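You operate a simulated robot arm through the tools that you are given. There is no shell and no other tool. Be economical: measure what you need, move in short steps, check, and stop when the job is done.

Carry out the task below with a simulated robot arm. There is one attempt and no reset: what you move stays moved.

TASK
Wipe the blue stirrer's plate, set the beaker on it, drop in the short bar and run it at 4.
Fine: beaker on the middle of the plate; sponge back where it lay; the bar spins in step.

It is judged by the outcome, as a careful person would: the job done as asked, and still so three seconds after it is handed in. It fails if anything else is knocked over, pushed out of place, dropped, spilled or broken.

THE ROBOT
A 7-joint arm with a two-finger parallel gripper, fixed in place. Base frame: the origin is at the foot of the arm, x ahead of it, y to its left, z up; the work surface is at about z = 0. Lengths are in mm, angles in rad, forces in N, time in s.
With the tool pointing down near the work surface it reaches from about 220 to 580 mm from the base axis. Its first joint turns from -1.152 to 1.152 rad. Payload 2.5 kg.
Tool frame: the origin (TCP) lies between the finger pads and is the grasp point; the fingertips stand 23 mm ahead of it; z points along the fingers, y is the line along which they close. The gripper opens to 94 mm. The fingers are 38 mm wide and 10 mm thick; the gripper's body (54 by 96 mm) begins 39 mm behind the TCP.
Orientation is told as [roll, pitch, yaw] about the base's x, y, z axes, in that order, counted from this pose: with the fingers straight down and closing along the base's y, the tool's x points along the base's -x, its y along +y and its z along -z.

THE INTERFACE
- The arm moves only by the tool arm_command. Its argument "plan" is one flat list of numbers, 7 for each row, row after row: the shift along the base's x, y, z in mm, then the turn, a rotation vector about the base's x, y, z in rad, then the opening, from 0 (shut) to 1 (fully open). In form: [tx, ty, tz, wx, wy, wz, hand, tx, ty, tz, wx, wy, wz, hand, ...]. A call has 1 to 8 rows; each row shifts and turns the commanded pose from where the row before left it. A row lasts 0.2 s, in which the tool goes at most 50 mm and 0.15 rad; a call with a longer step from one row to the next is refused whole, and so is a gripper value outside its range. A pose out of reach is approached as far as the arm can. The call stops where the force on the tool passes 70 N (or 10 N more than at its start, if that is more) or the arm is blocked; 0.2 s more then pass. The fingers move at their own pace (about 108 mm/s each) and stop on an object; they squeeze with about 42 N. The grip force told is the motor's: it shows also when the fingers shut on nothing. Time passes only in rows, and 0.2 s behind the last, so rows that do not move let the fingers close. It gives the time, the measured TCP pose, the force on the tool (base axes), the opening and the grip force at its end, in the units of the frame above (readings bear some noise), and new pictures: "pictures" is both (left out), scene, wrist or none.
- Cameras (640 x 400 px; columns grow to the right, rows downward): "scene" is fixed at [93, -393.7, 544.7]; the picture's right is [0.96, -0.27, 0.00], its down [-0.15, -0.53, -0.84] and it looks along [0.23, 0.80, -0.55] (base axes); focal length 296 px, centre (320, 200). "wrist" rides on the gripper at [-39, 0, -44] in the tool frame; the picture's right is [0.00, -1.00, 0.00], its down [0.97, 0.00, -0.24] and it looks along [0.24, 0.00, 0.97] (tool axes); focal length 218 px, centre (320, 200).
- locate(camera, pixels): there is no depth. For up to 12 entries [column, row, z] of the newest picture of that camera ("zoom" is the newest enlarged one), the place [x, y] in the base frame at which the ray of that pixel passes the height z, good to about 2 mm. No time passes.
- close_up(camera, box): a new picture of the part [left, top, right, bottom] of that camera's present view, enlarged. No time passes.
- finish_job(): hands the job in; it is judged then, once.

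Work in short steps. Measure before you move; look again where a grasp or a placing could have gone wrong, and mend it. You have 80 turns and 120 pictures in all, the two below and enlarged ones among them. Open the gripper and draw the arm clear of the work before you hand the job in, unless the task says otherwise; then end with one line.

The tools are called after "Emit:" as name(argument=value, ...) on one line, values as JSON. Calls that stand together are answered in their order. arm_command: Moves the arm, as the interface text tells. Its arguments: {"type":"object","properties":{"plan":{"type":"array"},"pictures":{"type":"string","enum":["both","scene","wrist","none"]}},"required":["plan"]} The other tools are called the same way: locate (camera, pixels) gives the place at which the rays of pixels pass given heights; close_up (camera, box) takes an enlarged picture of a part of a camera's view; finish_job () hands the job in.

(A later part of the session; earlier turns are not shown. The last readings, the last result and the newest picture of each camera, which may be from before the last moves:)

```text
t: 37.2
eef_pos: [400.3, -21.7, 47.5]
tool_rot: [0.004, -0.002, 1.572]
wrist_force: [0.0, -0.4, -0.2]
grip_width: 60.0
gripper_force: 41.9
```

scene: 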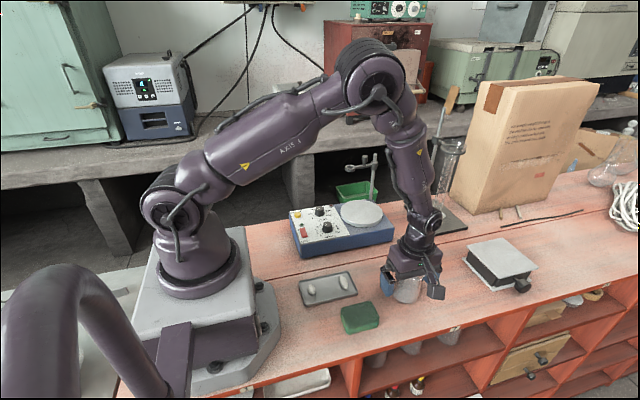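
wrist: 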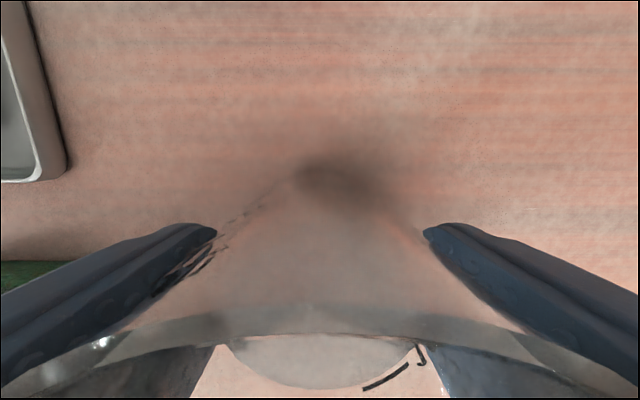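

Gripped at 60 mm. I'll lift smoothly.

Emit:
arm_command(plan=[0, 0, 8, 0, 0, 0, 0.5, 0, 0, 16, 0, 0, 0, 0.5, 0, 0, 22, 0, 0, 0, 0.5, 0, 0, 22, 0, 0, 0, 0.5, 0, 0, 18, 0, 0, 0, 0.5, 0, 0, 10, 0, 0, 0, 0.5, 0, 0, 4, 0, 0, 0, 0.5])

```text
t: 38.8
eef_pos: [400.3, -21.3, 146.7]
tool_rot: [0.003, -0.002, 1.571]
wrist_force: [-0.3, -0.2, -2.1]
grip_width: 59.9
gripper_force: 41.8
```

scene: 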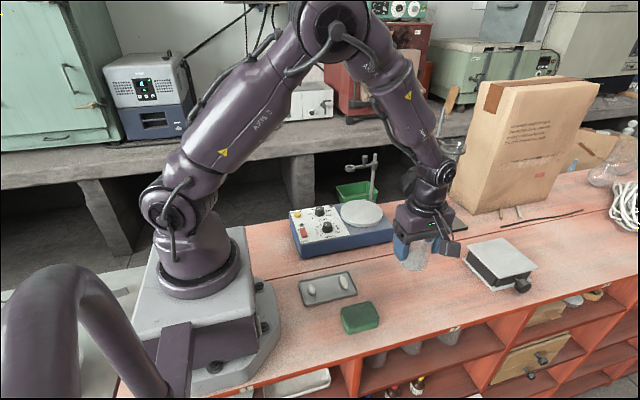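
wrist: 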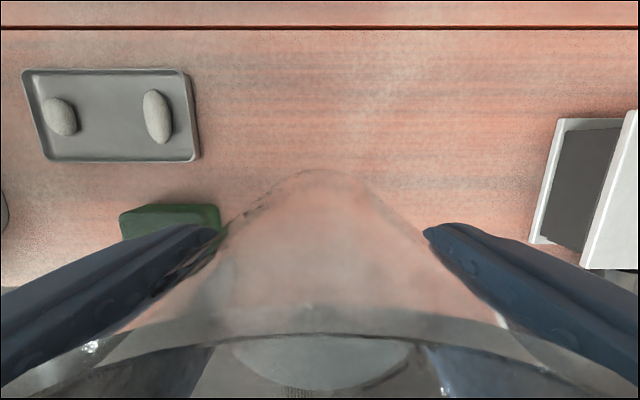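

Emit:
arm_command(plan=[-1, 8, 0, 0, 0, 0, 0.5, -1, 16, 0, 0, 0, 0, 0.5, -1.5, 24, 0, 0, 0, 0, 0.5, -1.5, 30, 0, 0, 0, 0, 0.5, -1.5, 30, 0, 0, 0, 0, 0.5, -1.5, 30, 0, 0, 0, 0, 0.5, -1.5, 30, 0, 0, 0, 0, 0.5, -1, 24, 0, 0, 0, 0, 0.5], pictures="none")

Emit:
arm_command(plan=[-0.5, 20, 0, 0, 0, 0, 0.5, 0, 14, 0, 0, 0, 0, 0.5, 0, 8, 0, 0, 0, 0, 0.5, 0, 3, 0, 0, 0, 0, 0.5, 0, 0, -6, 0, 0, 0, 0.5, 0, 0, -8, 0, 0, 0, 0.5, 0, 0, 0, 0, 0, 0, 0.5])

Emit:
close_up(camera="scene", box=[310, 130, 430, 250])

```text
t: 40.6
eef_pos: [389.5, 171.0, 146.2]
tool_rot: [0.004, -0.001, 1.573]
wrist_force: [0.5, 0.8, -1.9]
grip_width: 60.5
gripper_force: 42.2
```

```text
t: 42.2
eef_pos: [389.4, 215.7, 133.2]
tool_rot: [0.002, -0.002, 1.573]
wrist_force: [0.2, -0.1, -1.8]
grip_width: 60.2
gripper_force: 41.8
```

scene: 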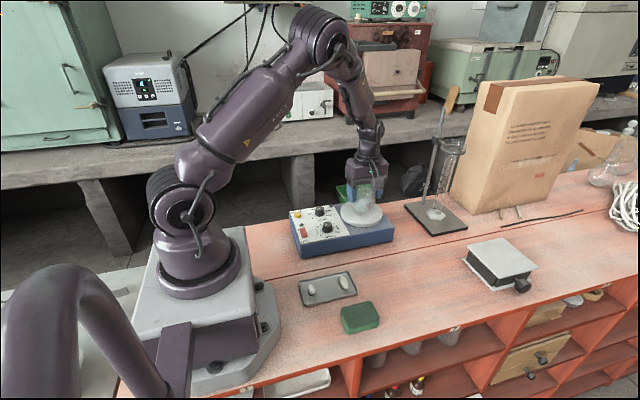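
wrist: 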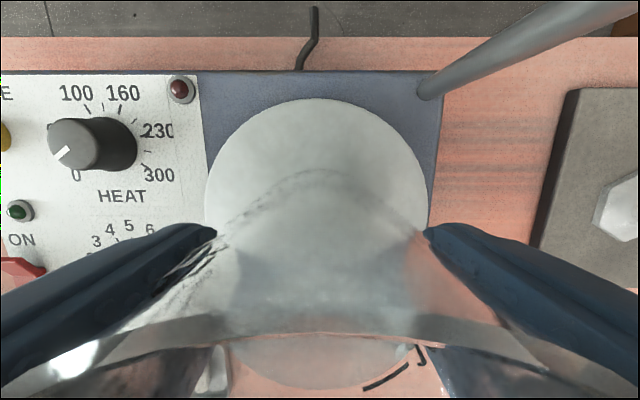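

```text
3.33 times, centred on (370, 190) of scene
```

zoom: 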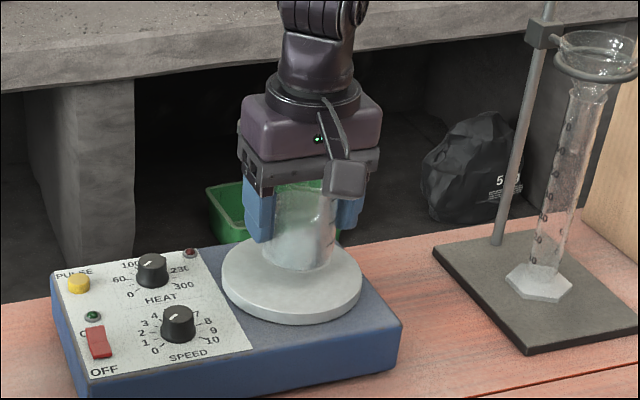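

Emit:
locate(camera="wrist", pixels=[[204, 200, 68], [428, 200, 68], [316, 98, 68]])

Emit:
arm_command(plan=[0, 0, -8, 0, 0, 0, 0.5, 0, 0, -4, 0, 0, 0, 0.5, 0, 0, -1, 0, 0, 0, 0.5, 0, 0, 0, 0, 0, 0, 0.5], pictures="none")

```text
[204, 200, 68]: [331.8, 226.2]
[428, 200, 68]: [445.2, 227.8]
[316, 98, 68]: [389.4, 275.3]
```

```text
t: 43.2
eef_pos: [388.3, 216.1, 119.4]
tool_rot: [0.001, -0.001, 1.573]
wrist_force: [0.2, -0.9, -0.9]
grip_width: 60.1
gripper_force: 41.4
```

Emit:
arm_command(plan=[0, 0.5, -1.5, 0, 0, 0, 0.5, 0, 0, -1, 0, 0, 0, 0.5, 0, 0, 0, 0, 0, 0, 0.5], pictures="none")

```text
t: 44.0
eef_pos: [388.9, 217.2, 117.7]
tool_rot: [0.004, -0.002, 1.573]
wrist_force: [-0.2, -0.3, -1.4]
grip_width: 60.0
gripper_force: 42.4
```

Emit:
arm_command(plan=[0, 0, -1, 0, 0, 0, 0.5, 0, 0, -1, 0, 0, 0, 0.5, 0, 0, 0, 0, 0, 0, 0.5], pictures="none")

Emit:
close_up(camera="scene", box=[330, 170, 400, 240])

```text
t: 44.8
eef_pos: [389.5, 216.5, 117.4]
tool_rot: [0.001, -0.004, 1.572]
wrist_force: [-5.1, -1.8, 17.6]
grip_width: 59.9
gripper_force: 42.0
```

```text
5.71 times, centred on (365, 205) of scene
```

zoom: 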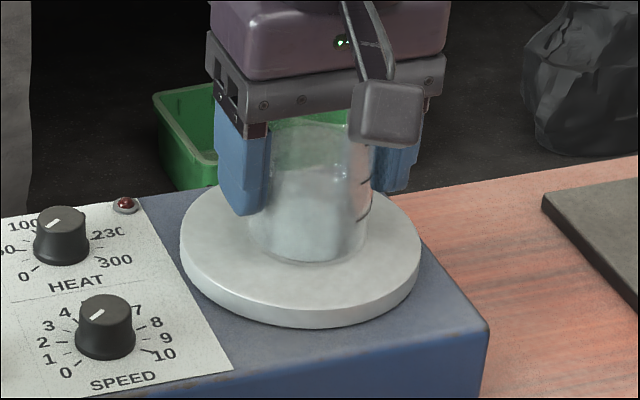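

On the plate (17 N). I'll relieve the pressure, open, and rise straight up.

Emit:
arm_command(plan=[0, 0, 1, 0, 0, 0, 0.5, 0, 0, 0, 0, 0, 0, 0.8, 0, 0, 0, 0, 0, 0, 1, 0, 0, 0, 0, 0, 0, 1, 0, 0, 25, 0, 0, 0, 1, 0, 0, 40, 0, 0, 0, 1, 0, 0, 40, 0, 0, 0, 1, 0, 0, 40, 0, 0, 0, 1])

```text
t: 46.6
eef_pos: [389.4, 215.2, 261.6]
tool_rot: [0.004, -0.001, 1.573]
wrist_force: [-0.2, -0.4, 0.3]
grip_width: 93.8
gripper_force: 0.0
```

scene: 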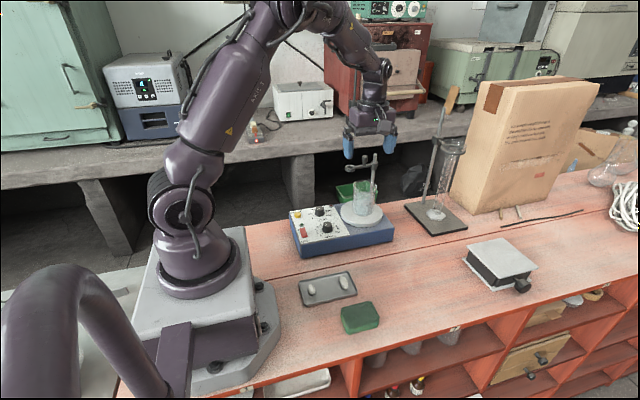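
wrist: 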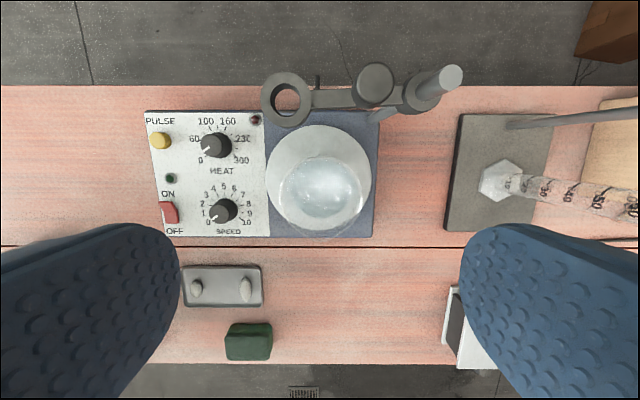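

Emit:
close_up(camera="wrist", box=[140, 90, 400, 250])

Emit:
close_up(camera="scene", box=[330, 170, 400, 240])

```text
2.46 times, centred on (270, 170) of wrist
```

zoom: 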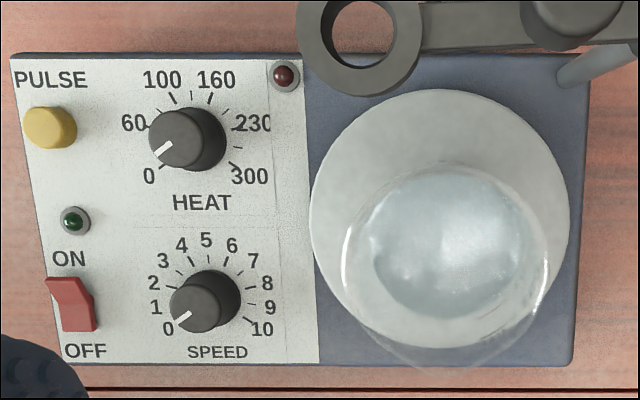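

```text
5.71 times, centred on (365, 205) of scene
```

zoom: 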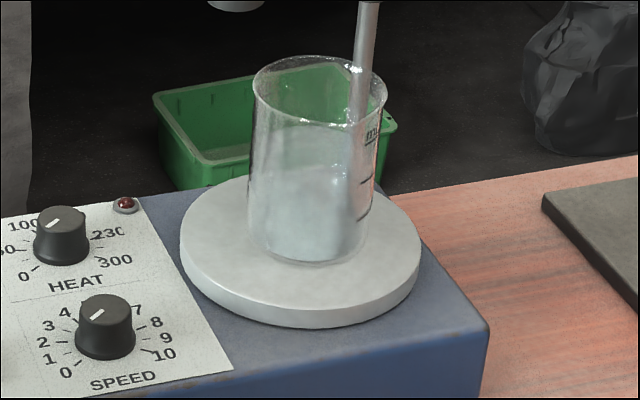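

I need to check the beaker's centring using both views.

Emit:
locate(camera="zoom", pixels=[[247, 226, 70], [259, 262, 70], [363, 264, 70], [311, 264, 70], [300, 312, 70], [300, 175, 70], [180, 243, 70], [420, 243, 70], [320, 88, 148], [252, 90, 148], [388, 90, 148]])

Emit:
locate(camera="wrist", pixels=[[277, 196, 148], [363, 196, 148], [320, 157, 148], [320, 228, 148], [320, 125, 70], [317, 231, 70], [265, 177, 70], [372, 177, 70]])

```text
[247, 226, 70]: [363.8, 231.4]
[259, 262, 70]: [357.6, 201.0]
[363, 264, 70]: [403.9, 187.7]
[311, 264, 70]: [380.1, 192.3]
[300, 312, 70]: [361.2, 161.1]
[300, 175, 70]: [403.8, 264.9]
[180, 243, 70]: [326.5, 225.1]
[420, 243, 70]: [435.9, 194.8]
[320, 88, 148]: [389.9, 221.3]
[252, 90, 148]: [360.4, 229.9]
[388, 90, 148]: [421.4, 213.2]
```

```text
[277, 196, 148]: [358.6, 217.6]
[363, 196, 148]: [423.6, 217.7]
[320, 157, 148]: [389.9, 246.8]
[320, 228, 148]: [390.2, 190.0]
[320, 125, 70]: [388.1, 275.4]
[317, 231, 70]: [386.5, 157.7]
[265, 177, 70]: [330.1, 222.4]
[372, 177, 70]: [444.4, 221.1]
```

The beaker sits within about 2 mm of the plate centre at (389.5,217.5). Next is the short bar, where I'll grip it end to end along y. I'll turn back to yaw 0 and hover near it.

Emit:
arm_command(plan=[-10, -10, 0, 0, 0, -0.1428, 0.45, -17, -17, 0, 0, 0, -0.1428, 0.45, -17, -17, 0, 0, 0, -0.1428, 0.45, -17, -17, 0, 0, 0, -0.1428, 0.45, -17, -17, 0, 0, 0, -0.1428, 0.45, -17, -17, 0, 0, 0, -0.1428, 0.45, -17, -17, 0, 0, 0, -0.1428, 0.45, -17, -17, 0, 0, 0, -0.1428, 0.45], pictures="none")

Emit:
arm_command(plan=[-10, -17, -20, 0, 0, -0.1428, 0.45, -10, -17, -20, 0, 0, -0.1428, 0.45, -5, -14, -20, 0, 0, -0.1448, 0.45, 0, 0, -20, 0, 0, 0, 0.45, 0, 0, 0, 0, 0, 0, 0.45])

```text
t: 48.4
eef_pos: [260.1, 86.4, 259.9]
tool_rot: [0.003, -0.002, 0.428]
wrist_force: [0.7, -0.3, 0.1]
grip_width: 42.3
gripper_force: 0.1
```

```text
t: 49.6
eef_pos: [235.0, 38.0, 182.2]
tool_rot: [0.004, -0.002, -0.002]
wrist_force: [-0.3, 0.3, 0.1]
grip_width: 42.2
gripper_force: 0.2
```

scene: 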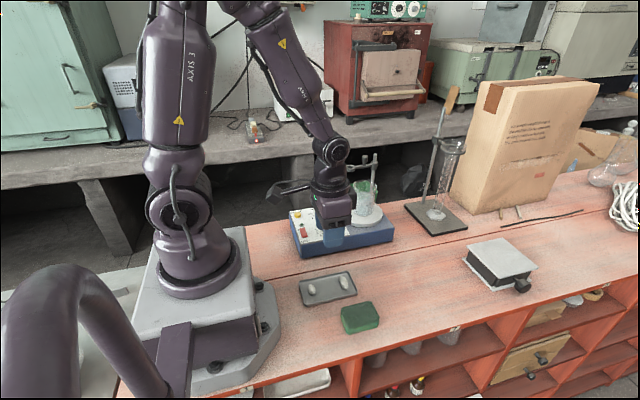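
wrist: 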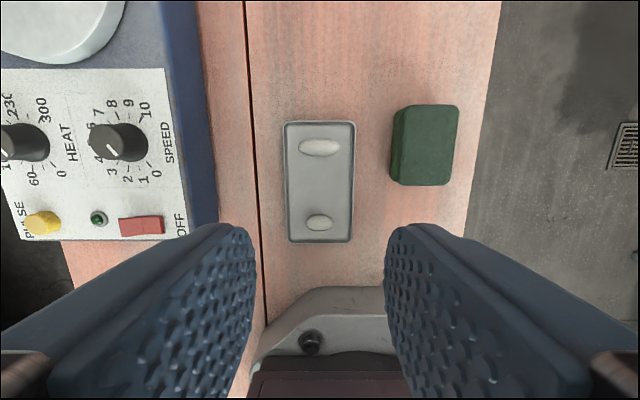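

Emit:
close_up(camera="wrist", box=[270, 110, 370, 250])

Emit:
locate(camera="wrist", pixels=[[306, 223, 8], [333, 223, 8], [319, 215, 8], [319, 231, 8], [288, 241, 6], [352, 241, 6], [293, 232, 2], [348, 232, 2], [319, 237, 2]])

Emit:
close_up(camera="scene", box=[290, 260, 370, 310])

```text
2.86 times, centred on (320, 180) of wrist
```

zoom: 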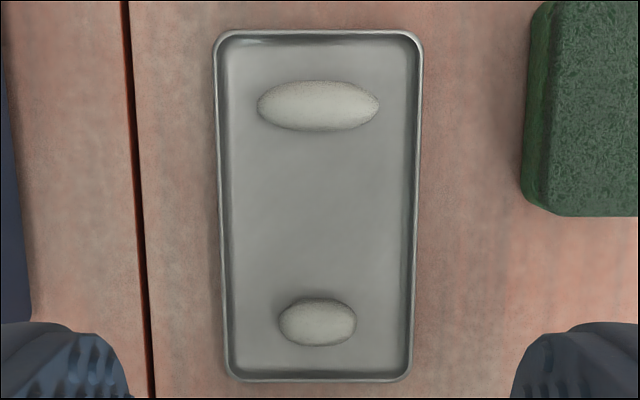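

```text
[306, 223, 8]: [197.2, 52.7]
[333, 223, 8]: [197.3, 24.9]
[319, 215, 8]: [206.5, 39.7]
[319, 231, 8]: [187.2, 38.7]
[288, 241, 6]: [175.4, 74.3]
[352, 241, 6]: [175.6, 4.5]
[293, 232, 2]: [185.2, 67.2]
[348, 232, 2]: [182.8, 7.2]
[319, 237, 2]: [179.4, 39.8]
```

```text
8.00 times, centred on (330, 285) of scene
```

zoom: 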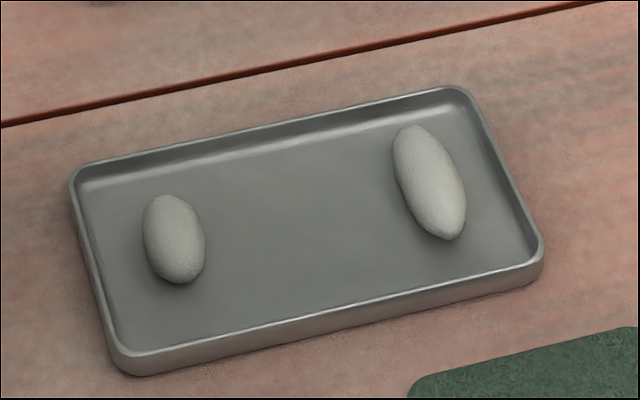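

The short bar is centred at (197,38.8), 28 mm long and about 16 mm thick; the tray's inner width is y≈9–66. I'll tilt the tool by 0.25 rad for the close reach, set a 34 mm opening and approach.

Emit:
arm_command(plan=[-10, 0, -20, 0, 0.125, 0, 0.36, -10, 0.2, -25, 0, 0.125, 0, 0.36, -12, 0, -30, 0, 0, 0, 0.36, 0, 0, -27, 0, 0, 0, 0.36, 0, 0, 0, 0, 0, 0, 0.36])

Emit:
close_up(camera="scene", box=[220, 200, 380, 330])

```text
t: 50.8
eef_pos: [204.3, 37.9, 78.7]
tool_rot: [0.002, 0.248, 0.0]
wrist_force: [0.5, 0.4, -0.6]
grip_width: 34.0
gripper_force: 0.1
```

scene: 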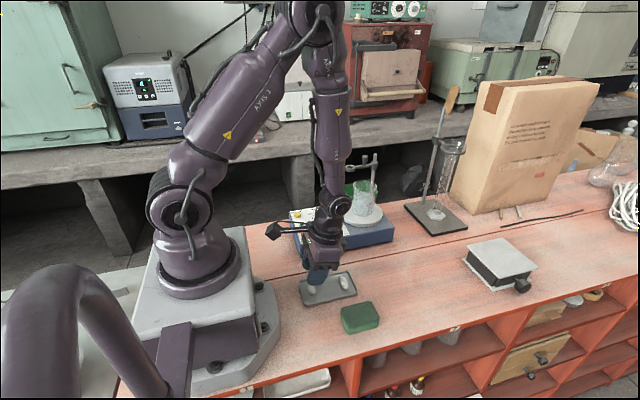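
wrist: 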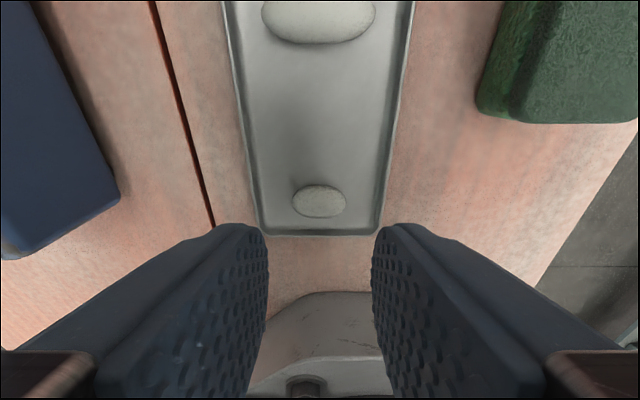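

```text
3.08 times, centred on (300, 265) of scene
```

zoom: 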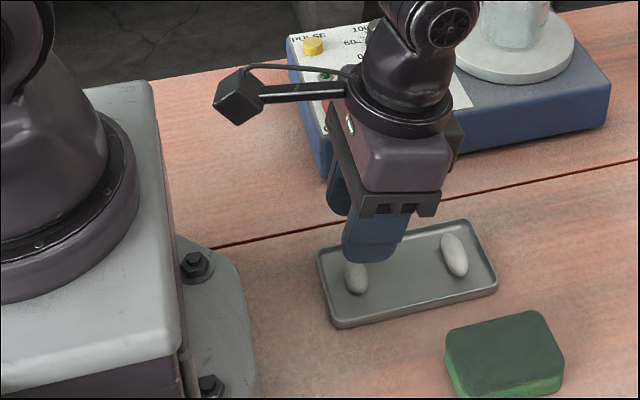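

Reach is fine and the bar is centred between the fingers (px 319 against 320). Descending.

Emit:
arm_command(plan=[-1, 0.3, -20, 0, 0, 0, 0.36, -1, 0, -15, 0, 0, 0, 0.36, 0, 0, -8, 0, 0, 0, 0.36, 0, 0, 0, 0, 0, 0, 0.36])

Emit:
close_up(camera="scene", box=[220, 200, 380, 330])

```text
t: 51.8
eef_pos: [202.0, 39.3, 36.5]
tool_rot: [0.003, 0.248, -0.001]
wrist_force: [0.2, 0.2, -0.3]
grip_width: 33.7
gripper_force: 0.1
```

scene: 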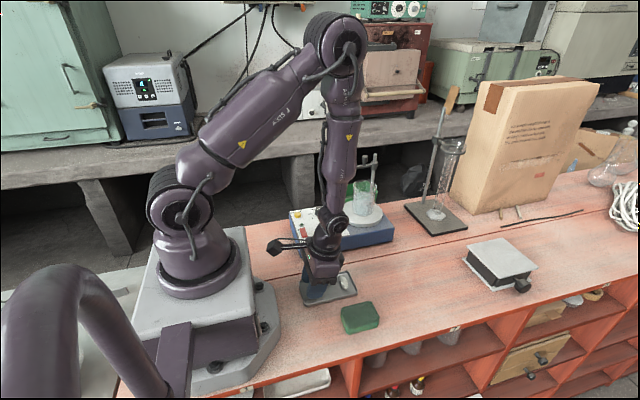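
wrist: 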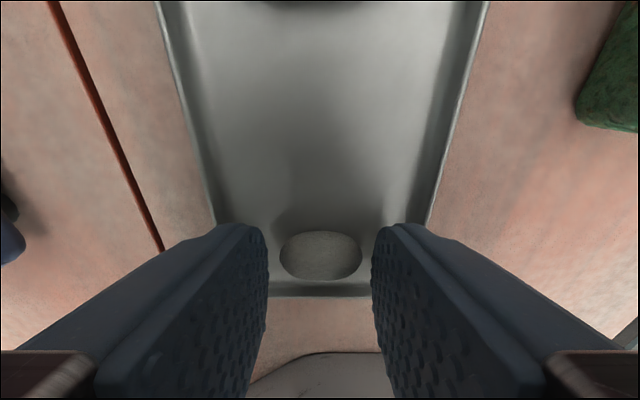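

```text
3.08 times, centred on (300, 265) of scene
```

zoom: 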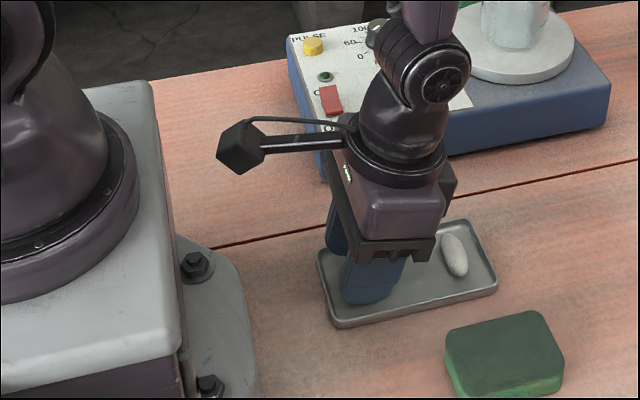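

The tips straddle the bar, inside the walls. I'll lower the last few mm and close.

Emit:
arm_command(plan=[0, -0.5, -4, 0, 0, 0, 0.36, 0, 0, -3, 0, 0, 0, 0.36, 0, 0, 0, 0, 0, 0, 0.36])

```text
t: 52.6
eef_pos: [201.2, 38.9, 29.8]
tool_rot: [0.002, 0.248, -0.001]
wrist_force: [-2.6, -0.9, 54.7]
grip_width: 33.7
gripper_force: 0.1
```

scene: 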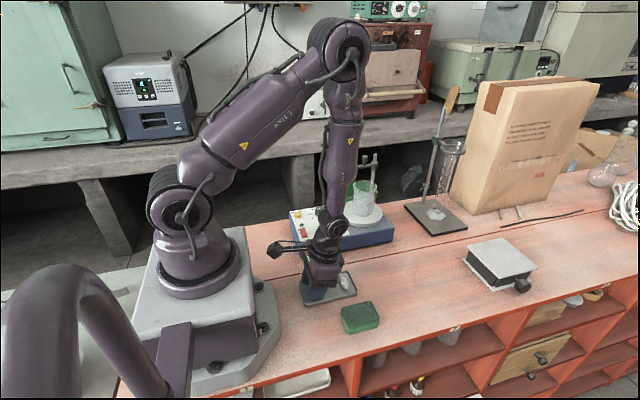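
wrist: 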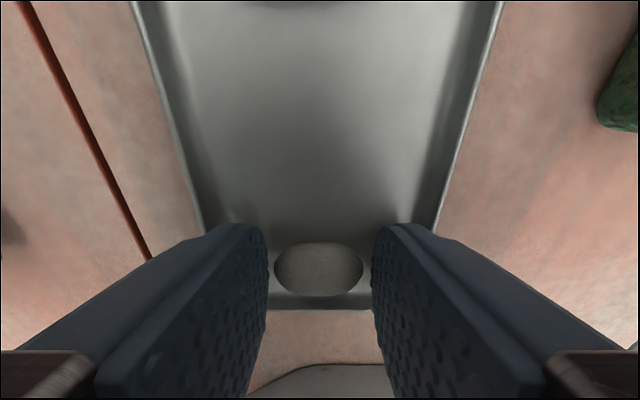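

The tips touched the tray floor (55 N). I'll back off 2 mm and close.

Emit:
arm_command(plan=[0, 0, 2, 0, 0, 0, 0.36, 0, 0, 0, 0, 0, 0, 0.2, 0, 0, 0, 0, 0, 0, 0.15, 0, 0, 0, 0, 0, 0, 0.15], pictures="wrist")

```text
t: 53.6
eef_pos: [200.3, 37.8, 31.9]
tool_rot: [0.004, 0.248, -0.001]
wrist_force: [-0.2, 0.3, -0.3]
grip_width: 25.3
gripper_force: 41.5
```

wrist: 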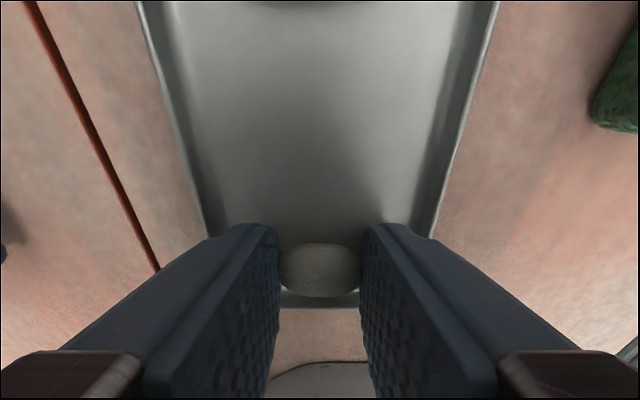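

The bar is gripped at 25.3 mm. I'll lift and check.

Emit:
arm_command(plan=[0, 0, 10, 0, 0, 0, 0.15, 0, 0, 25, 0, 0, 0, 0.15, 5, 0, 35, 0, 0, 0, 0.15, 10, 0, 40, 0, 0, 0, 0.15, 10, 0, 40, 0, -0.125, 0, 0.15, 10, 0, 40, 0, -0.123, 0, 0.15, 0, 0, 0, 0, 0, 0, 0.15])

Emit:
close_up(camera="wrist", box=[220, 120, 420, 320])

```text
t: 55.2
eef_pos: [236.0, 38.7, 221.8]
tool_rot: [0.003, -0.003, -0.001]
wrist_force: [-0.1, 0.4, 0.8]
grip_width: 25.2
gripper_force: 41.9
```

scene: 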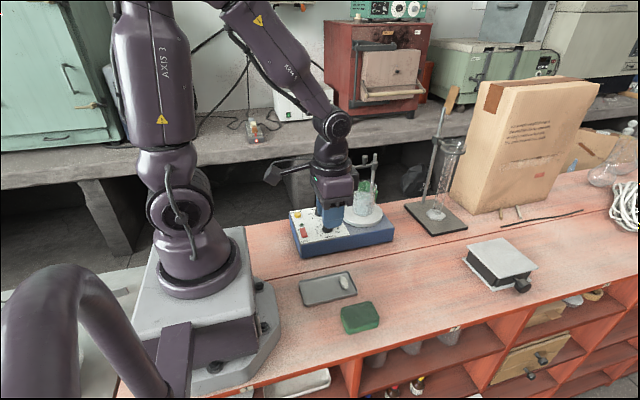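
wrist: 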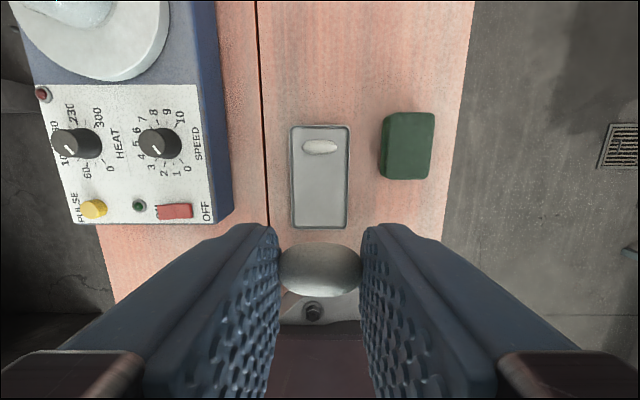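

```text
2.00 times, centred on (320, 220) of wrist
```

zoom: 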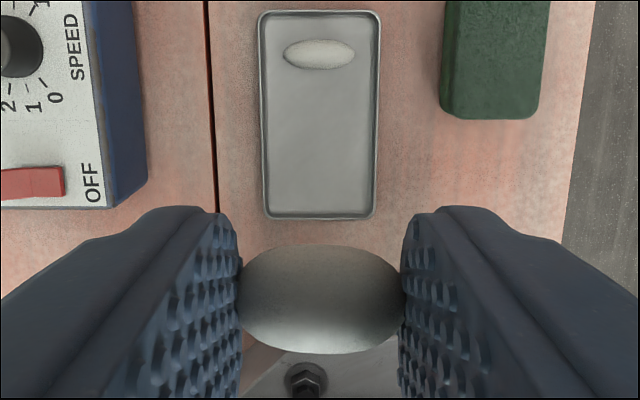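

The bar is held firmly. I'll carry it over the beaker at (389.5,217.5), turning to yaw +90°.

Emit:
arm_command(plan=[10, 12, 6, 0, 0, 0.1428, 0.15, 14, 16, 6, 0, 0, 0.1428, 0.15, 14, 16, 6, 0, 0, 0.1428, 0.15, 14, 16, 0, 0, 0, 0.1428, 0.15, 14, 16, 0, 0, 0, 0.1428, 0.15, 14, 16, 0, 0, 0, 0.1428, 0.15, 14, 16, 0, 0, 0, 0.1428, 0.15, 14, 16, 0, 0, 0, 0.1428, 0.15], pictures="none")

Emit:
arm_command(plan=[14, 16, 0, 0, 0, 0.1428, 0.15, 14, 16, 0, 0, 0, 0.1428, 0.15, 12, 14, 0, 0, 0, 0.1428, 0.15, 5.5, 6.5, 0, 0, 0, 0, 0.15, 0, 0, -20, 0, 0, 0, 0.15, 0, 0, 0, 0, 0, 0, 0.15])

Emit:
close_up(camera="scene", box=[310, 100, 430, 230])

```text
t: 57.0
eef_pos: [345.0, 163.4, 239.1]
tool_rot: [0.005, 0.0, 1.144]
wrist_force: [0.5, 0.5, 0.7]
grip_width: 25.1
gripper_force: 42.4
```

```text
t: 58.4
eef_pos: [388.8, 214.6, 218.5]
tool_rot: [0.003, -0.001, 1.571]
wrist_force: [0.5, -0.6, 0.8]
grip_width: 25.0
gripper_force: 42.2
```

scene: 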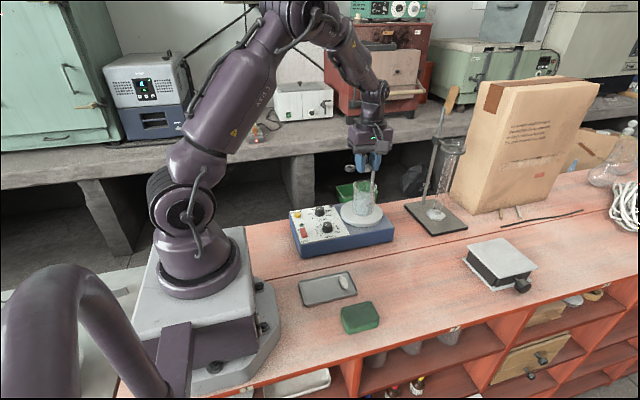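
wrist: 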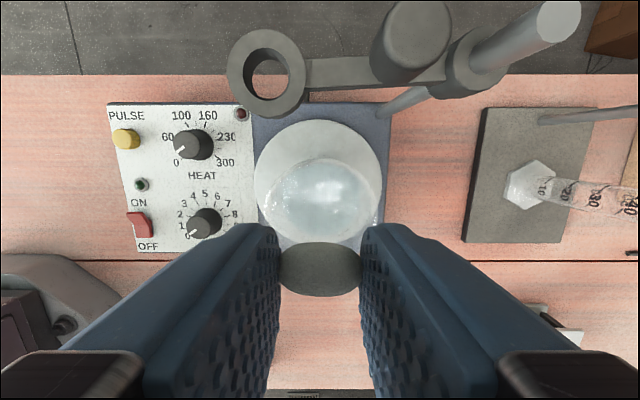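

```text
3.08 times, centred on (370, 165) of scene
```

zoom: 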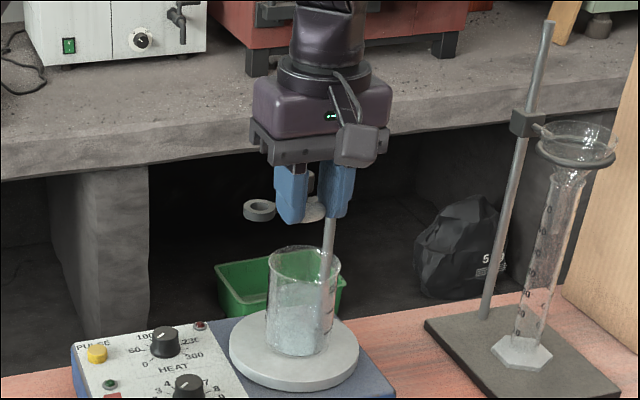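

Aligned above the beaker; lowering so that the bar is just inside the rim.

Emit:
arm_command(plan=[0.7, 0.6, -20, 0, 0, 0, 0.15, 0, 0, -16, 0, 0, 0, 0.15, 0, 0, -7, 0, 0, 0, 0.15, 0, 0, 0, 0, 0, 0, 0.15])

Emit:
close_up(camera="scene", box=[330, 150, 400, 230])

```text
t: 59.4
eef_pos: [390.6, 216.0, 175.6]
tool_rot: [0.005, 0.003, 1.571]
wrist_force: [-0.2, -0.3, 0.6]
grip_width: 25.1
gripper_force: 42.1
```

scene: 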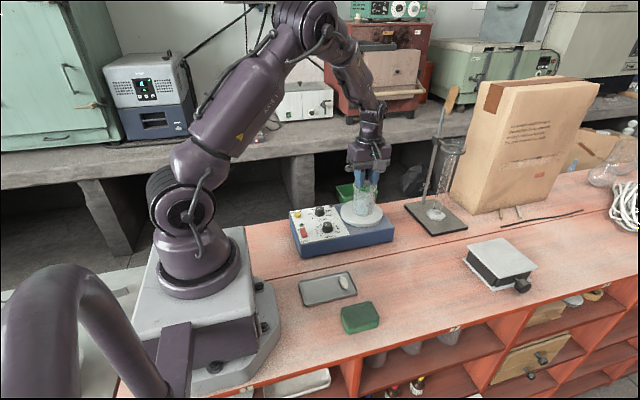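
wrist: 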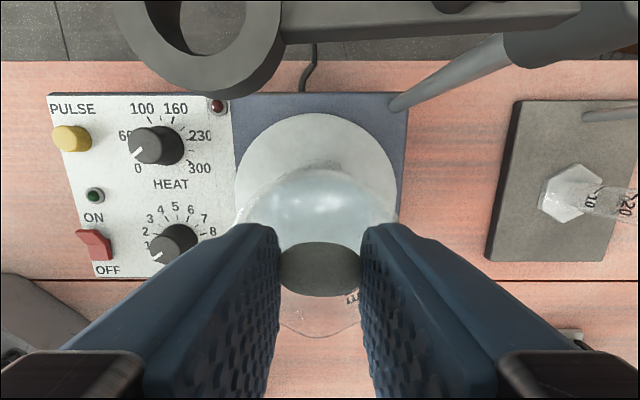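

```text
5.00 times, centred on (365, 190) of scene
```

zoom: 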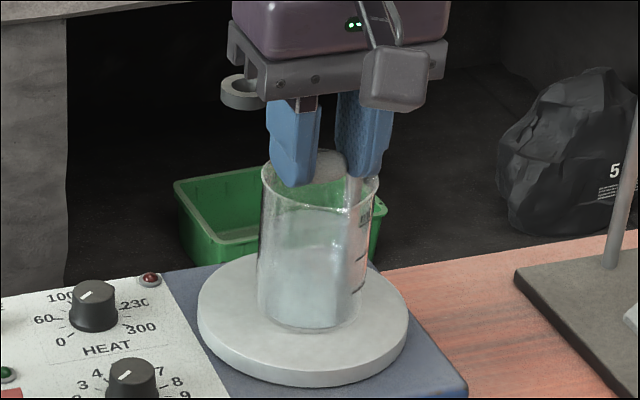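

The bar is centred in the mouth. I'll raise 3 mm so the tips clear the rim, then release.

Emit:
arm_command(plan=[0, 0, 3, 0, 0, 0, 0.15, 0, 0, 0, 0, 0, 0, 0.15, 0, 0, 0, 0, 0, 0, 0.4, 0, 0, 0, 0, 0, 0, 0.4, 0, 0, 25, 0, 0, 0, 0.4, 0, 0, 35, 0, 0, 0, 0.4])

Emit:
close_up(camera="scene", box=[330, 150, 400, 230])

Emit:
close_up(camera="wrist", box=[100, 90, 400, 270])

```text
t: 60.8
eef_pos: [390.5, 216.2, 241.2]
tool_rot: [0.003, 0.0, 1.571]
wrist_force: [0.8, 0.2, -0.8]
grip_width: 37.6
gripper_force: 0.1
```

scene: 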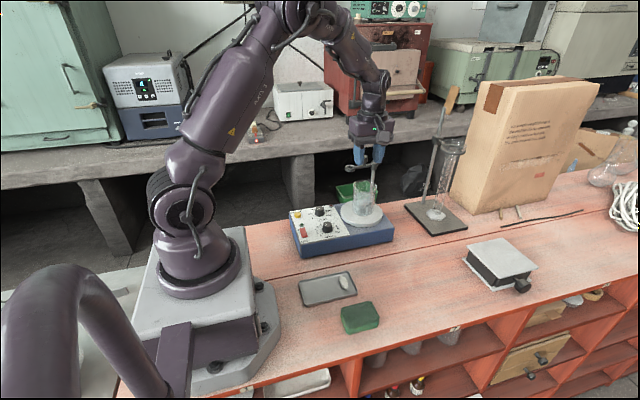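
wrist: 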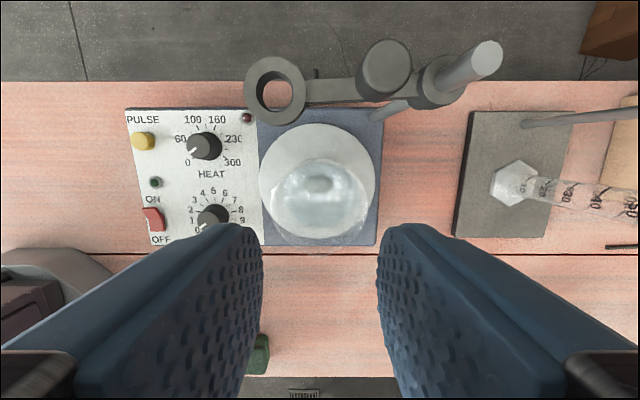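

```text
5.00 times, centred on (365, 190) of scene
```

zoom: 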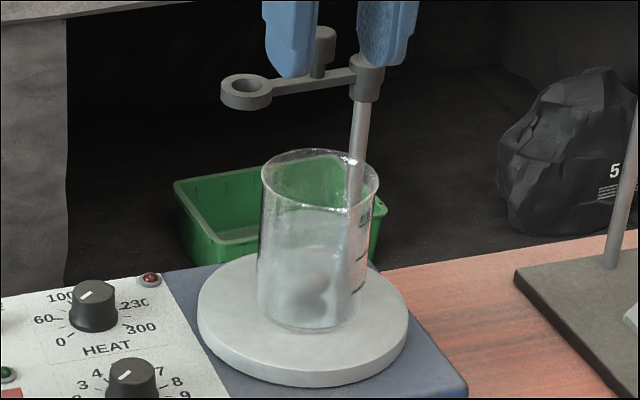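

```text
2.13 times, centred on (250, 180) of wrist
```

zoom: 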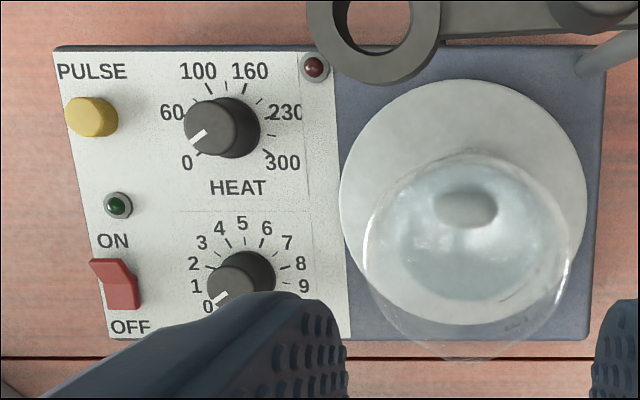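

The bar lies near the centre of the beaker. Next I'll hover over the control panel to measure the rocker and the speed knob.

Emit:
arm_command(plan=[-40, -5, 0, 0, 0, 0, 0.3, -40, -5, 0, 0, 0, 0, 0.3, -35, -5, -10, 0, 0, 0, 0, -20, 0, -15, 0, 0, 0, 0, 0, 0, 0, 0, 0, 0, 0])

Emit:
close_up(camera="wrist", box=[180, 80, 420, 250])

Emit:
close_up(camera="scene", box=[285, 195, 365, 260])

```text
t: 62.0
eef_pos: [255.7, 200.5, 213.9]
tool_rot: [0.002, -0.002, 1.571]
wrist_force: [-0.2, -0.3, 0.4]
grip_width: 0.0
gripper_force: 41.9
```

scene: 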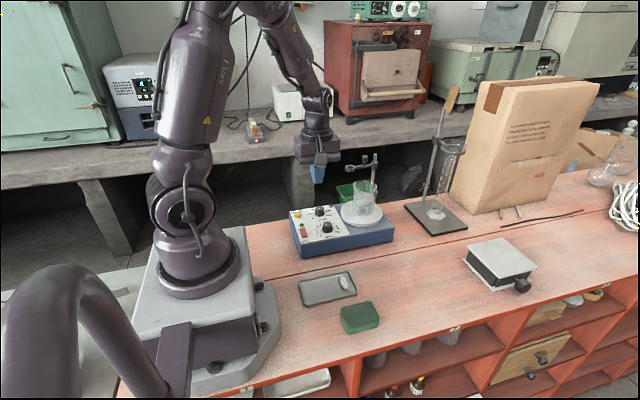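
wrist: 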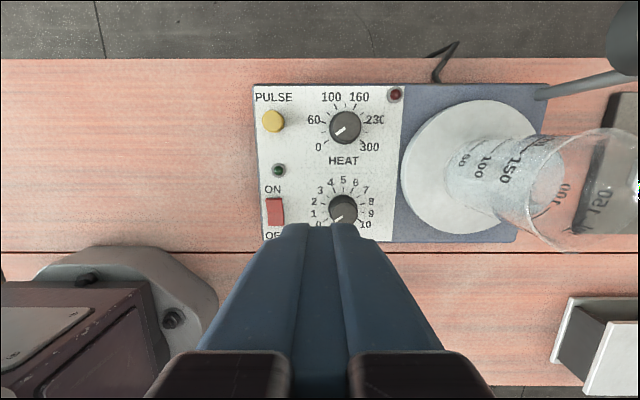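

```text
2.35 times, centred on (300, 165) of wrist
```

zoom: 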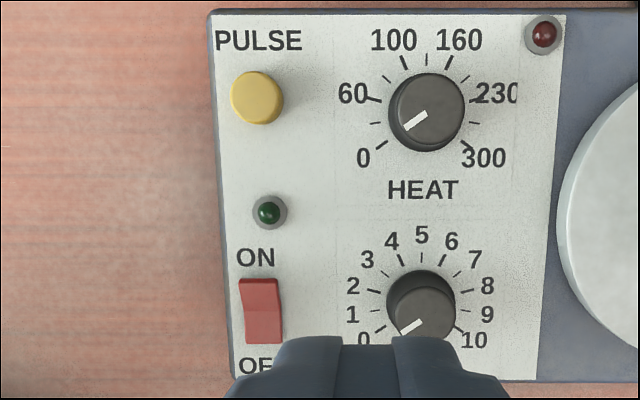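

```text
6.15 times, centred on (325, 228) of scene
```

zoom: 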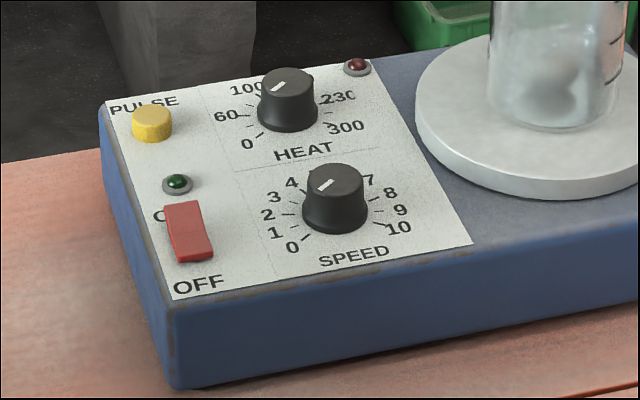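

Emit:
locate(camera="wrist", pixels=[[277.9, 169.7, 50], [277.9, 169.7, 60], [277.9, 169.7, 70], [344.6, 212.6, 70], [344.6, 212.6, 80], [344.6, 212.6, 90], [265.2, 199, 65], [279.6, 197.7, 65], [284.3, 225.4, 65], [269.4, 226.6, 65], [334, 213, 85], [361, 213, 85]])

Emit:
locate(camera="zoom", pixels=[[177, 183, 50], [177, 183, 60], [177, 183, 70], [335, 179, 70], [335, 179, 80], [335, 179, 90], [182, 203, 65], [195, 258, 65], [177, 262, 60], [212, 257, 60], [335, 225, 60]])

```text
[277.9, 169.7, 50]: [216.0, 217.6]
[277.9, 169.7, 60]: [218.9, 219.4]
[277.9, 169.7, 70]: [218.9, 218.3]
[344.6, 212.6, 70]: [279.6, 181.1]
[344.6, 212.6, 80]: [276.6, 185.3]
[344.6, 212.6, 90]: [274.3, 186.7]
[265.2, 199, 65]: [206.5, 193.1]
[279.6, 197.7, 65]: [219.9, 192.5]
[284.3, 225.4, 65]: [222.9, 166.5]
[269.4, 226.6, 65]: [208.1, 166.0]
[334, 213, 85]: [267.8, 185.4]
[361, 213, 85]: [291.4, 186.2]
```

```text
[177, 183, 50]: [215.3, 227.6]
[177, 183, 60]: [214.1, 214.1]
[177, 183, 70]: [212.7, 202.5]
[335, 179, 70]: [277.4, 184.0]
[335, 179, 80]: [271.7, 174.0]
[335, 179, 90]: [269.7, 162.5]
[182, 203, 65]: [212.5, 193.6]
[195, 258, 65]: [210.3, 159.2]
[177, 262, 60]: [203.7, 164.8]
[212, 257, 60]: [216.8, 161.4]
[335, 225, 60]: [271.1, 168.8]
```

The rocker is at x 207–222, y 166–193, with its ON end at +y. The speed knob is at (278.5,182), about 25 mm across, top z≈71, panel z≈54. I'll turn to yaw 0 with closed fingers and go above the ON end.

Emit:
arm_command(plan=[-5, -1, -5, 0, 0, -0.1428, 0, -5, -1, -5, 0, 0, -0.1428, 0, -5, -1, -5, 0, 0, -0.1428, 0, -5, -1, -5, 0, 0, -0.1428, 0, -5, -1, -5, 0, 0, -0.1428, 0, -5, -1, -5, 0, 0, -0.1428, 0, -5, -1, -5, 0, 0, -0.1428, 0, -5, -1, -5, 0, 0, -0.1428, 0], pictures="none")

Emit:
arm_command(plan=[0, 0, -20, 0, 0, -0.1428, 0, 0, 0, -20, 0, 0, -0.1428, 0, 0, 0, -20, 0, 0, -0.1428, 0, 0, 0, 0, 0, 0, 0, 0])

Emit:
close_up(camera="scene", box=[275, 165, 375, 260])

```text
t: 63.8
eef_pos: [215.5, 193.4, 174.7]
tool_rot: [0.004, 0.002, 0.423]
wrist_force: [0.2, 0.3, 0.1]
grip_width: 0.2
gripper_force: 42.0
```

```text
t: 64.8
eef_pos: [215.9, 192.4, 114.2]
tool_rot: [0.003, -0.001, -0.005]
wrist_force: [0.2, -0.5, 0.8]
grip_width: 0.2
gripper_force: 42.4
```

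scene: 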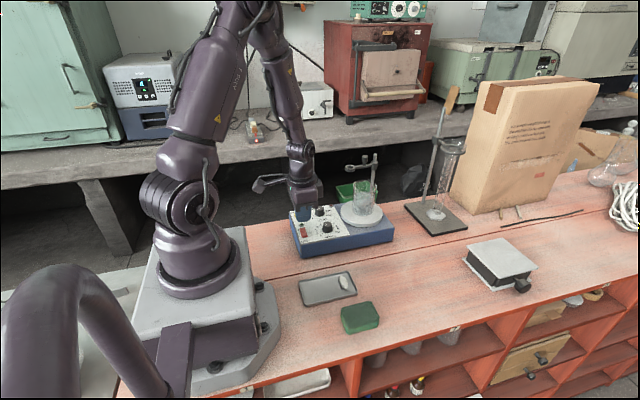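
wrist: 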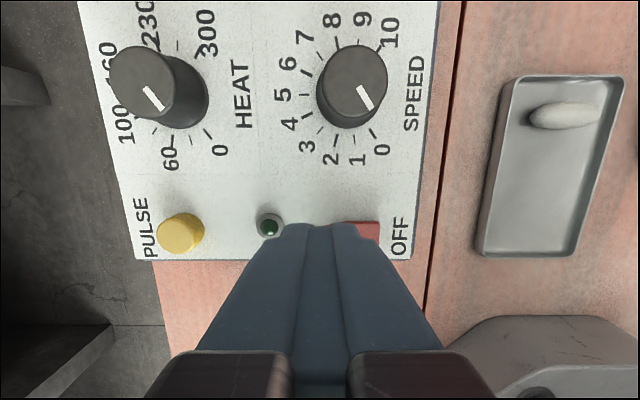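

```text
4.21 times, centred on (325, 212) of scene
```

zoom: 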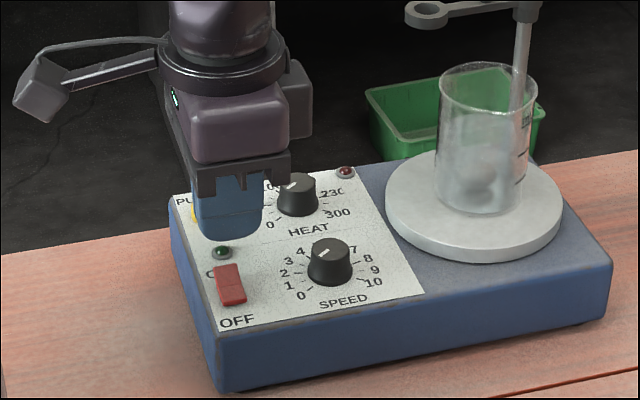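

The fingers are above the ON end (tip z≈91). I'll press down gradually.

Emit:
arm_command(plan=[-1, -1, -15, 0, 0, 0, 0, 0, 0, -8, 0, 0, 0, 0, 0, 0, -3, 0, 0, 0, 0, 0, 0, -2, 0, 0, 0, 0])

Emit:
close_up(camera="scene", box=[275, 165, 375, 260])

```text
t: 65.8
eef_pos: [213.9, 192.6, 86.8]
tool_rot: [0.004, 0.001, 0.0]
wrist_force: [0.0, -0.3, 0.7]
grip_width: 0.0
gripper_force: 42.2
```

scene: 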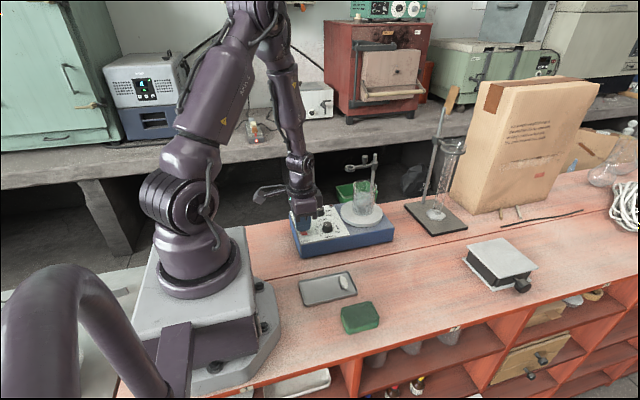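
wrist: 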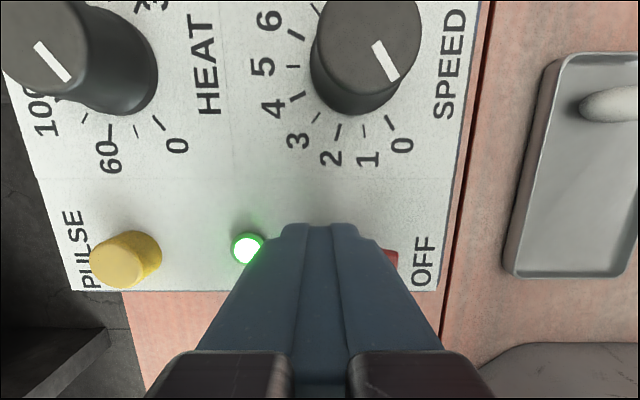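

```text
4.21 times, centred on (325, 212) of scene
```

zoom: 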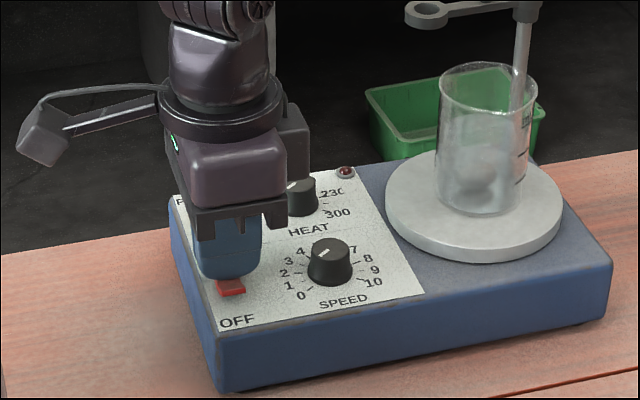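

The green LED is lit, so power is on with speed at 0. I'll lift and go over the speed knob, yawing to +0.94 so I can turn 1.885 rad clockwise (27° per unit × 4).

Emit:
arm_command(plan=[0, 0, 30, 0, 0, 0, 0, 4, -1, 30, 0, 0, 0.1343, 0, 10, -1.5, 0, 0, 0, 0.1343, 0.2, 10, -1.5, 0, 0, 0, 0.1343, 0.48, 10, -1.5, 0, 0, 0, 0.1343, 0.48, 10, -1.5, 0, 0, 0, 0.1343, 0.48, 10, -1.5, 0, 0, 0, 0.1343, 0.48, 10, -1.5, 0, 0, 0, 0.1343, 0.48], pictures="none")

Emit:
arm_command(plan=[0, 0, 0, 0, 0, 0, 0.48])

Emit:
close_up(camera="wrist", box=[220, 120, 420, 300])

```text
t: 67.6
eef_pos: [279.2, 181.7, 147.4]
tool_rot: [0.004, 0.0, 0.942]
wrist_force: [0.0, 0.5, -0.6]
grip_width: 45.0
gripper_force: 0.0
```

```text
t: 68.0
eef_pos: [280.5, 181.9, 147.1]
tool_rot: [0.003, 0.0, 0.941]
wrist_force: [-0.4, 0.9, -0.4]
grip_width: 44.9
gripper_force: 0.1
```

scene: 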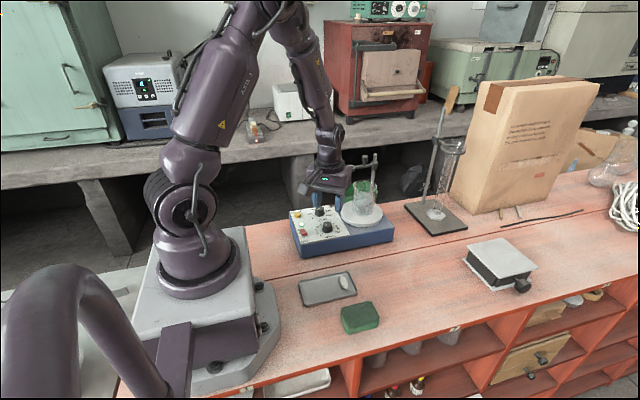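
wrist: 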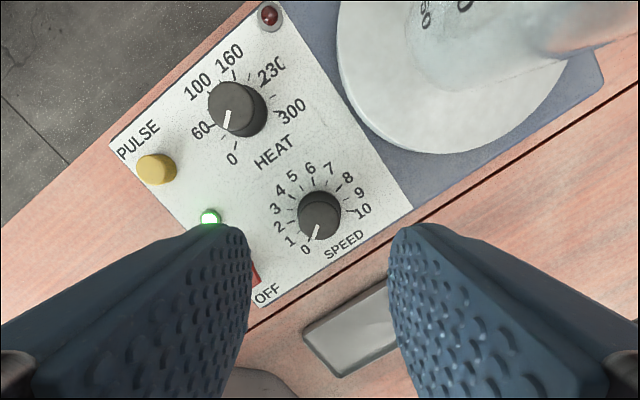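

```text
2.22 times, centred on (320, 210) of wrist
```

zoom: 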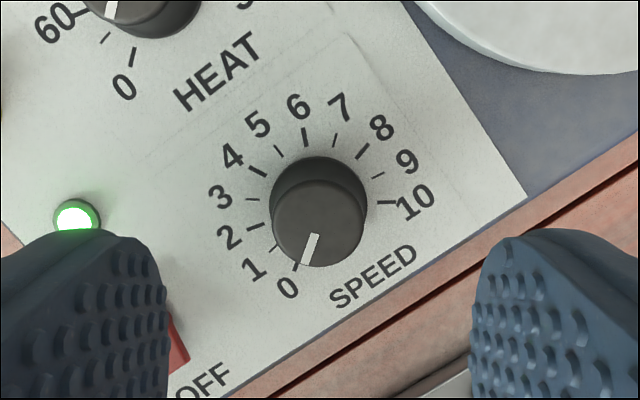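

The knob is nicely between the fingers. I'll measure the tick angles exactly before turning.

Emit:
close_up(camera="wrist", box=[265, 155, 385, 255])

```text
4.00 times, centred on (325, 205) of wrist
```

zoom: 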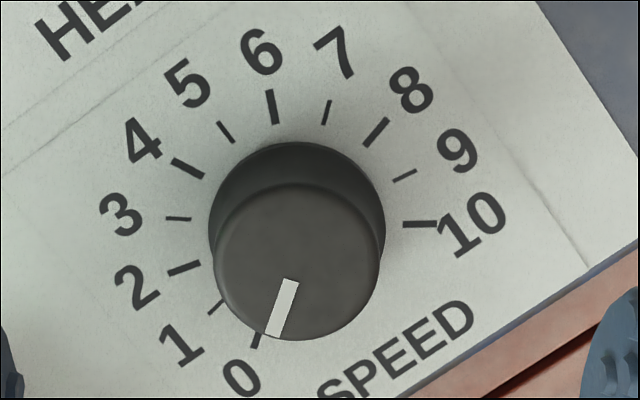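

Emit:
locate(camera="zoom", pixels=[[255, 340, 54], [216, 307, 54], [184, 268, 54], [178, 218, 54], [187, 169, 54], [226, 131, 54], [272, 107, 54], [327, 112, 54], [376, 132, 54], [405, 175, 54], [420, 224, 54], [298, 260, 71]])

```text
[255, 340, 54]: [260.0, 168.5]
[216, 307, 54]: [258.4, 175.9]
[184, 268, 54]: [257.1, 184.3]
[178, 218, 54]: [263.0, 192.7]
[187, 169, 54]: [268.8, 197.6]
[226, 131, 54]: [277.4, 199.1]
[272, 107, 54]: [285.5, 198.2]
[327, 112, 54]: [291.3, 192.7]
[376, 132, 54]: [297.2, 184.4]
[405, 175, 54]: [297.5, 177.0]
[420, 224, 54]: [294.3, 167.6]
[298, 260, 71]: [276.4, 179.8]
```

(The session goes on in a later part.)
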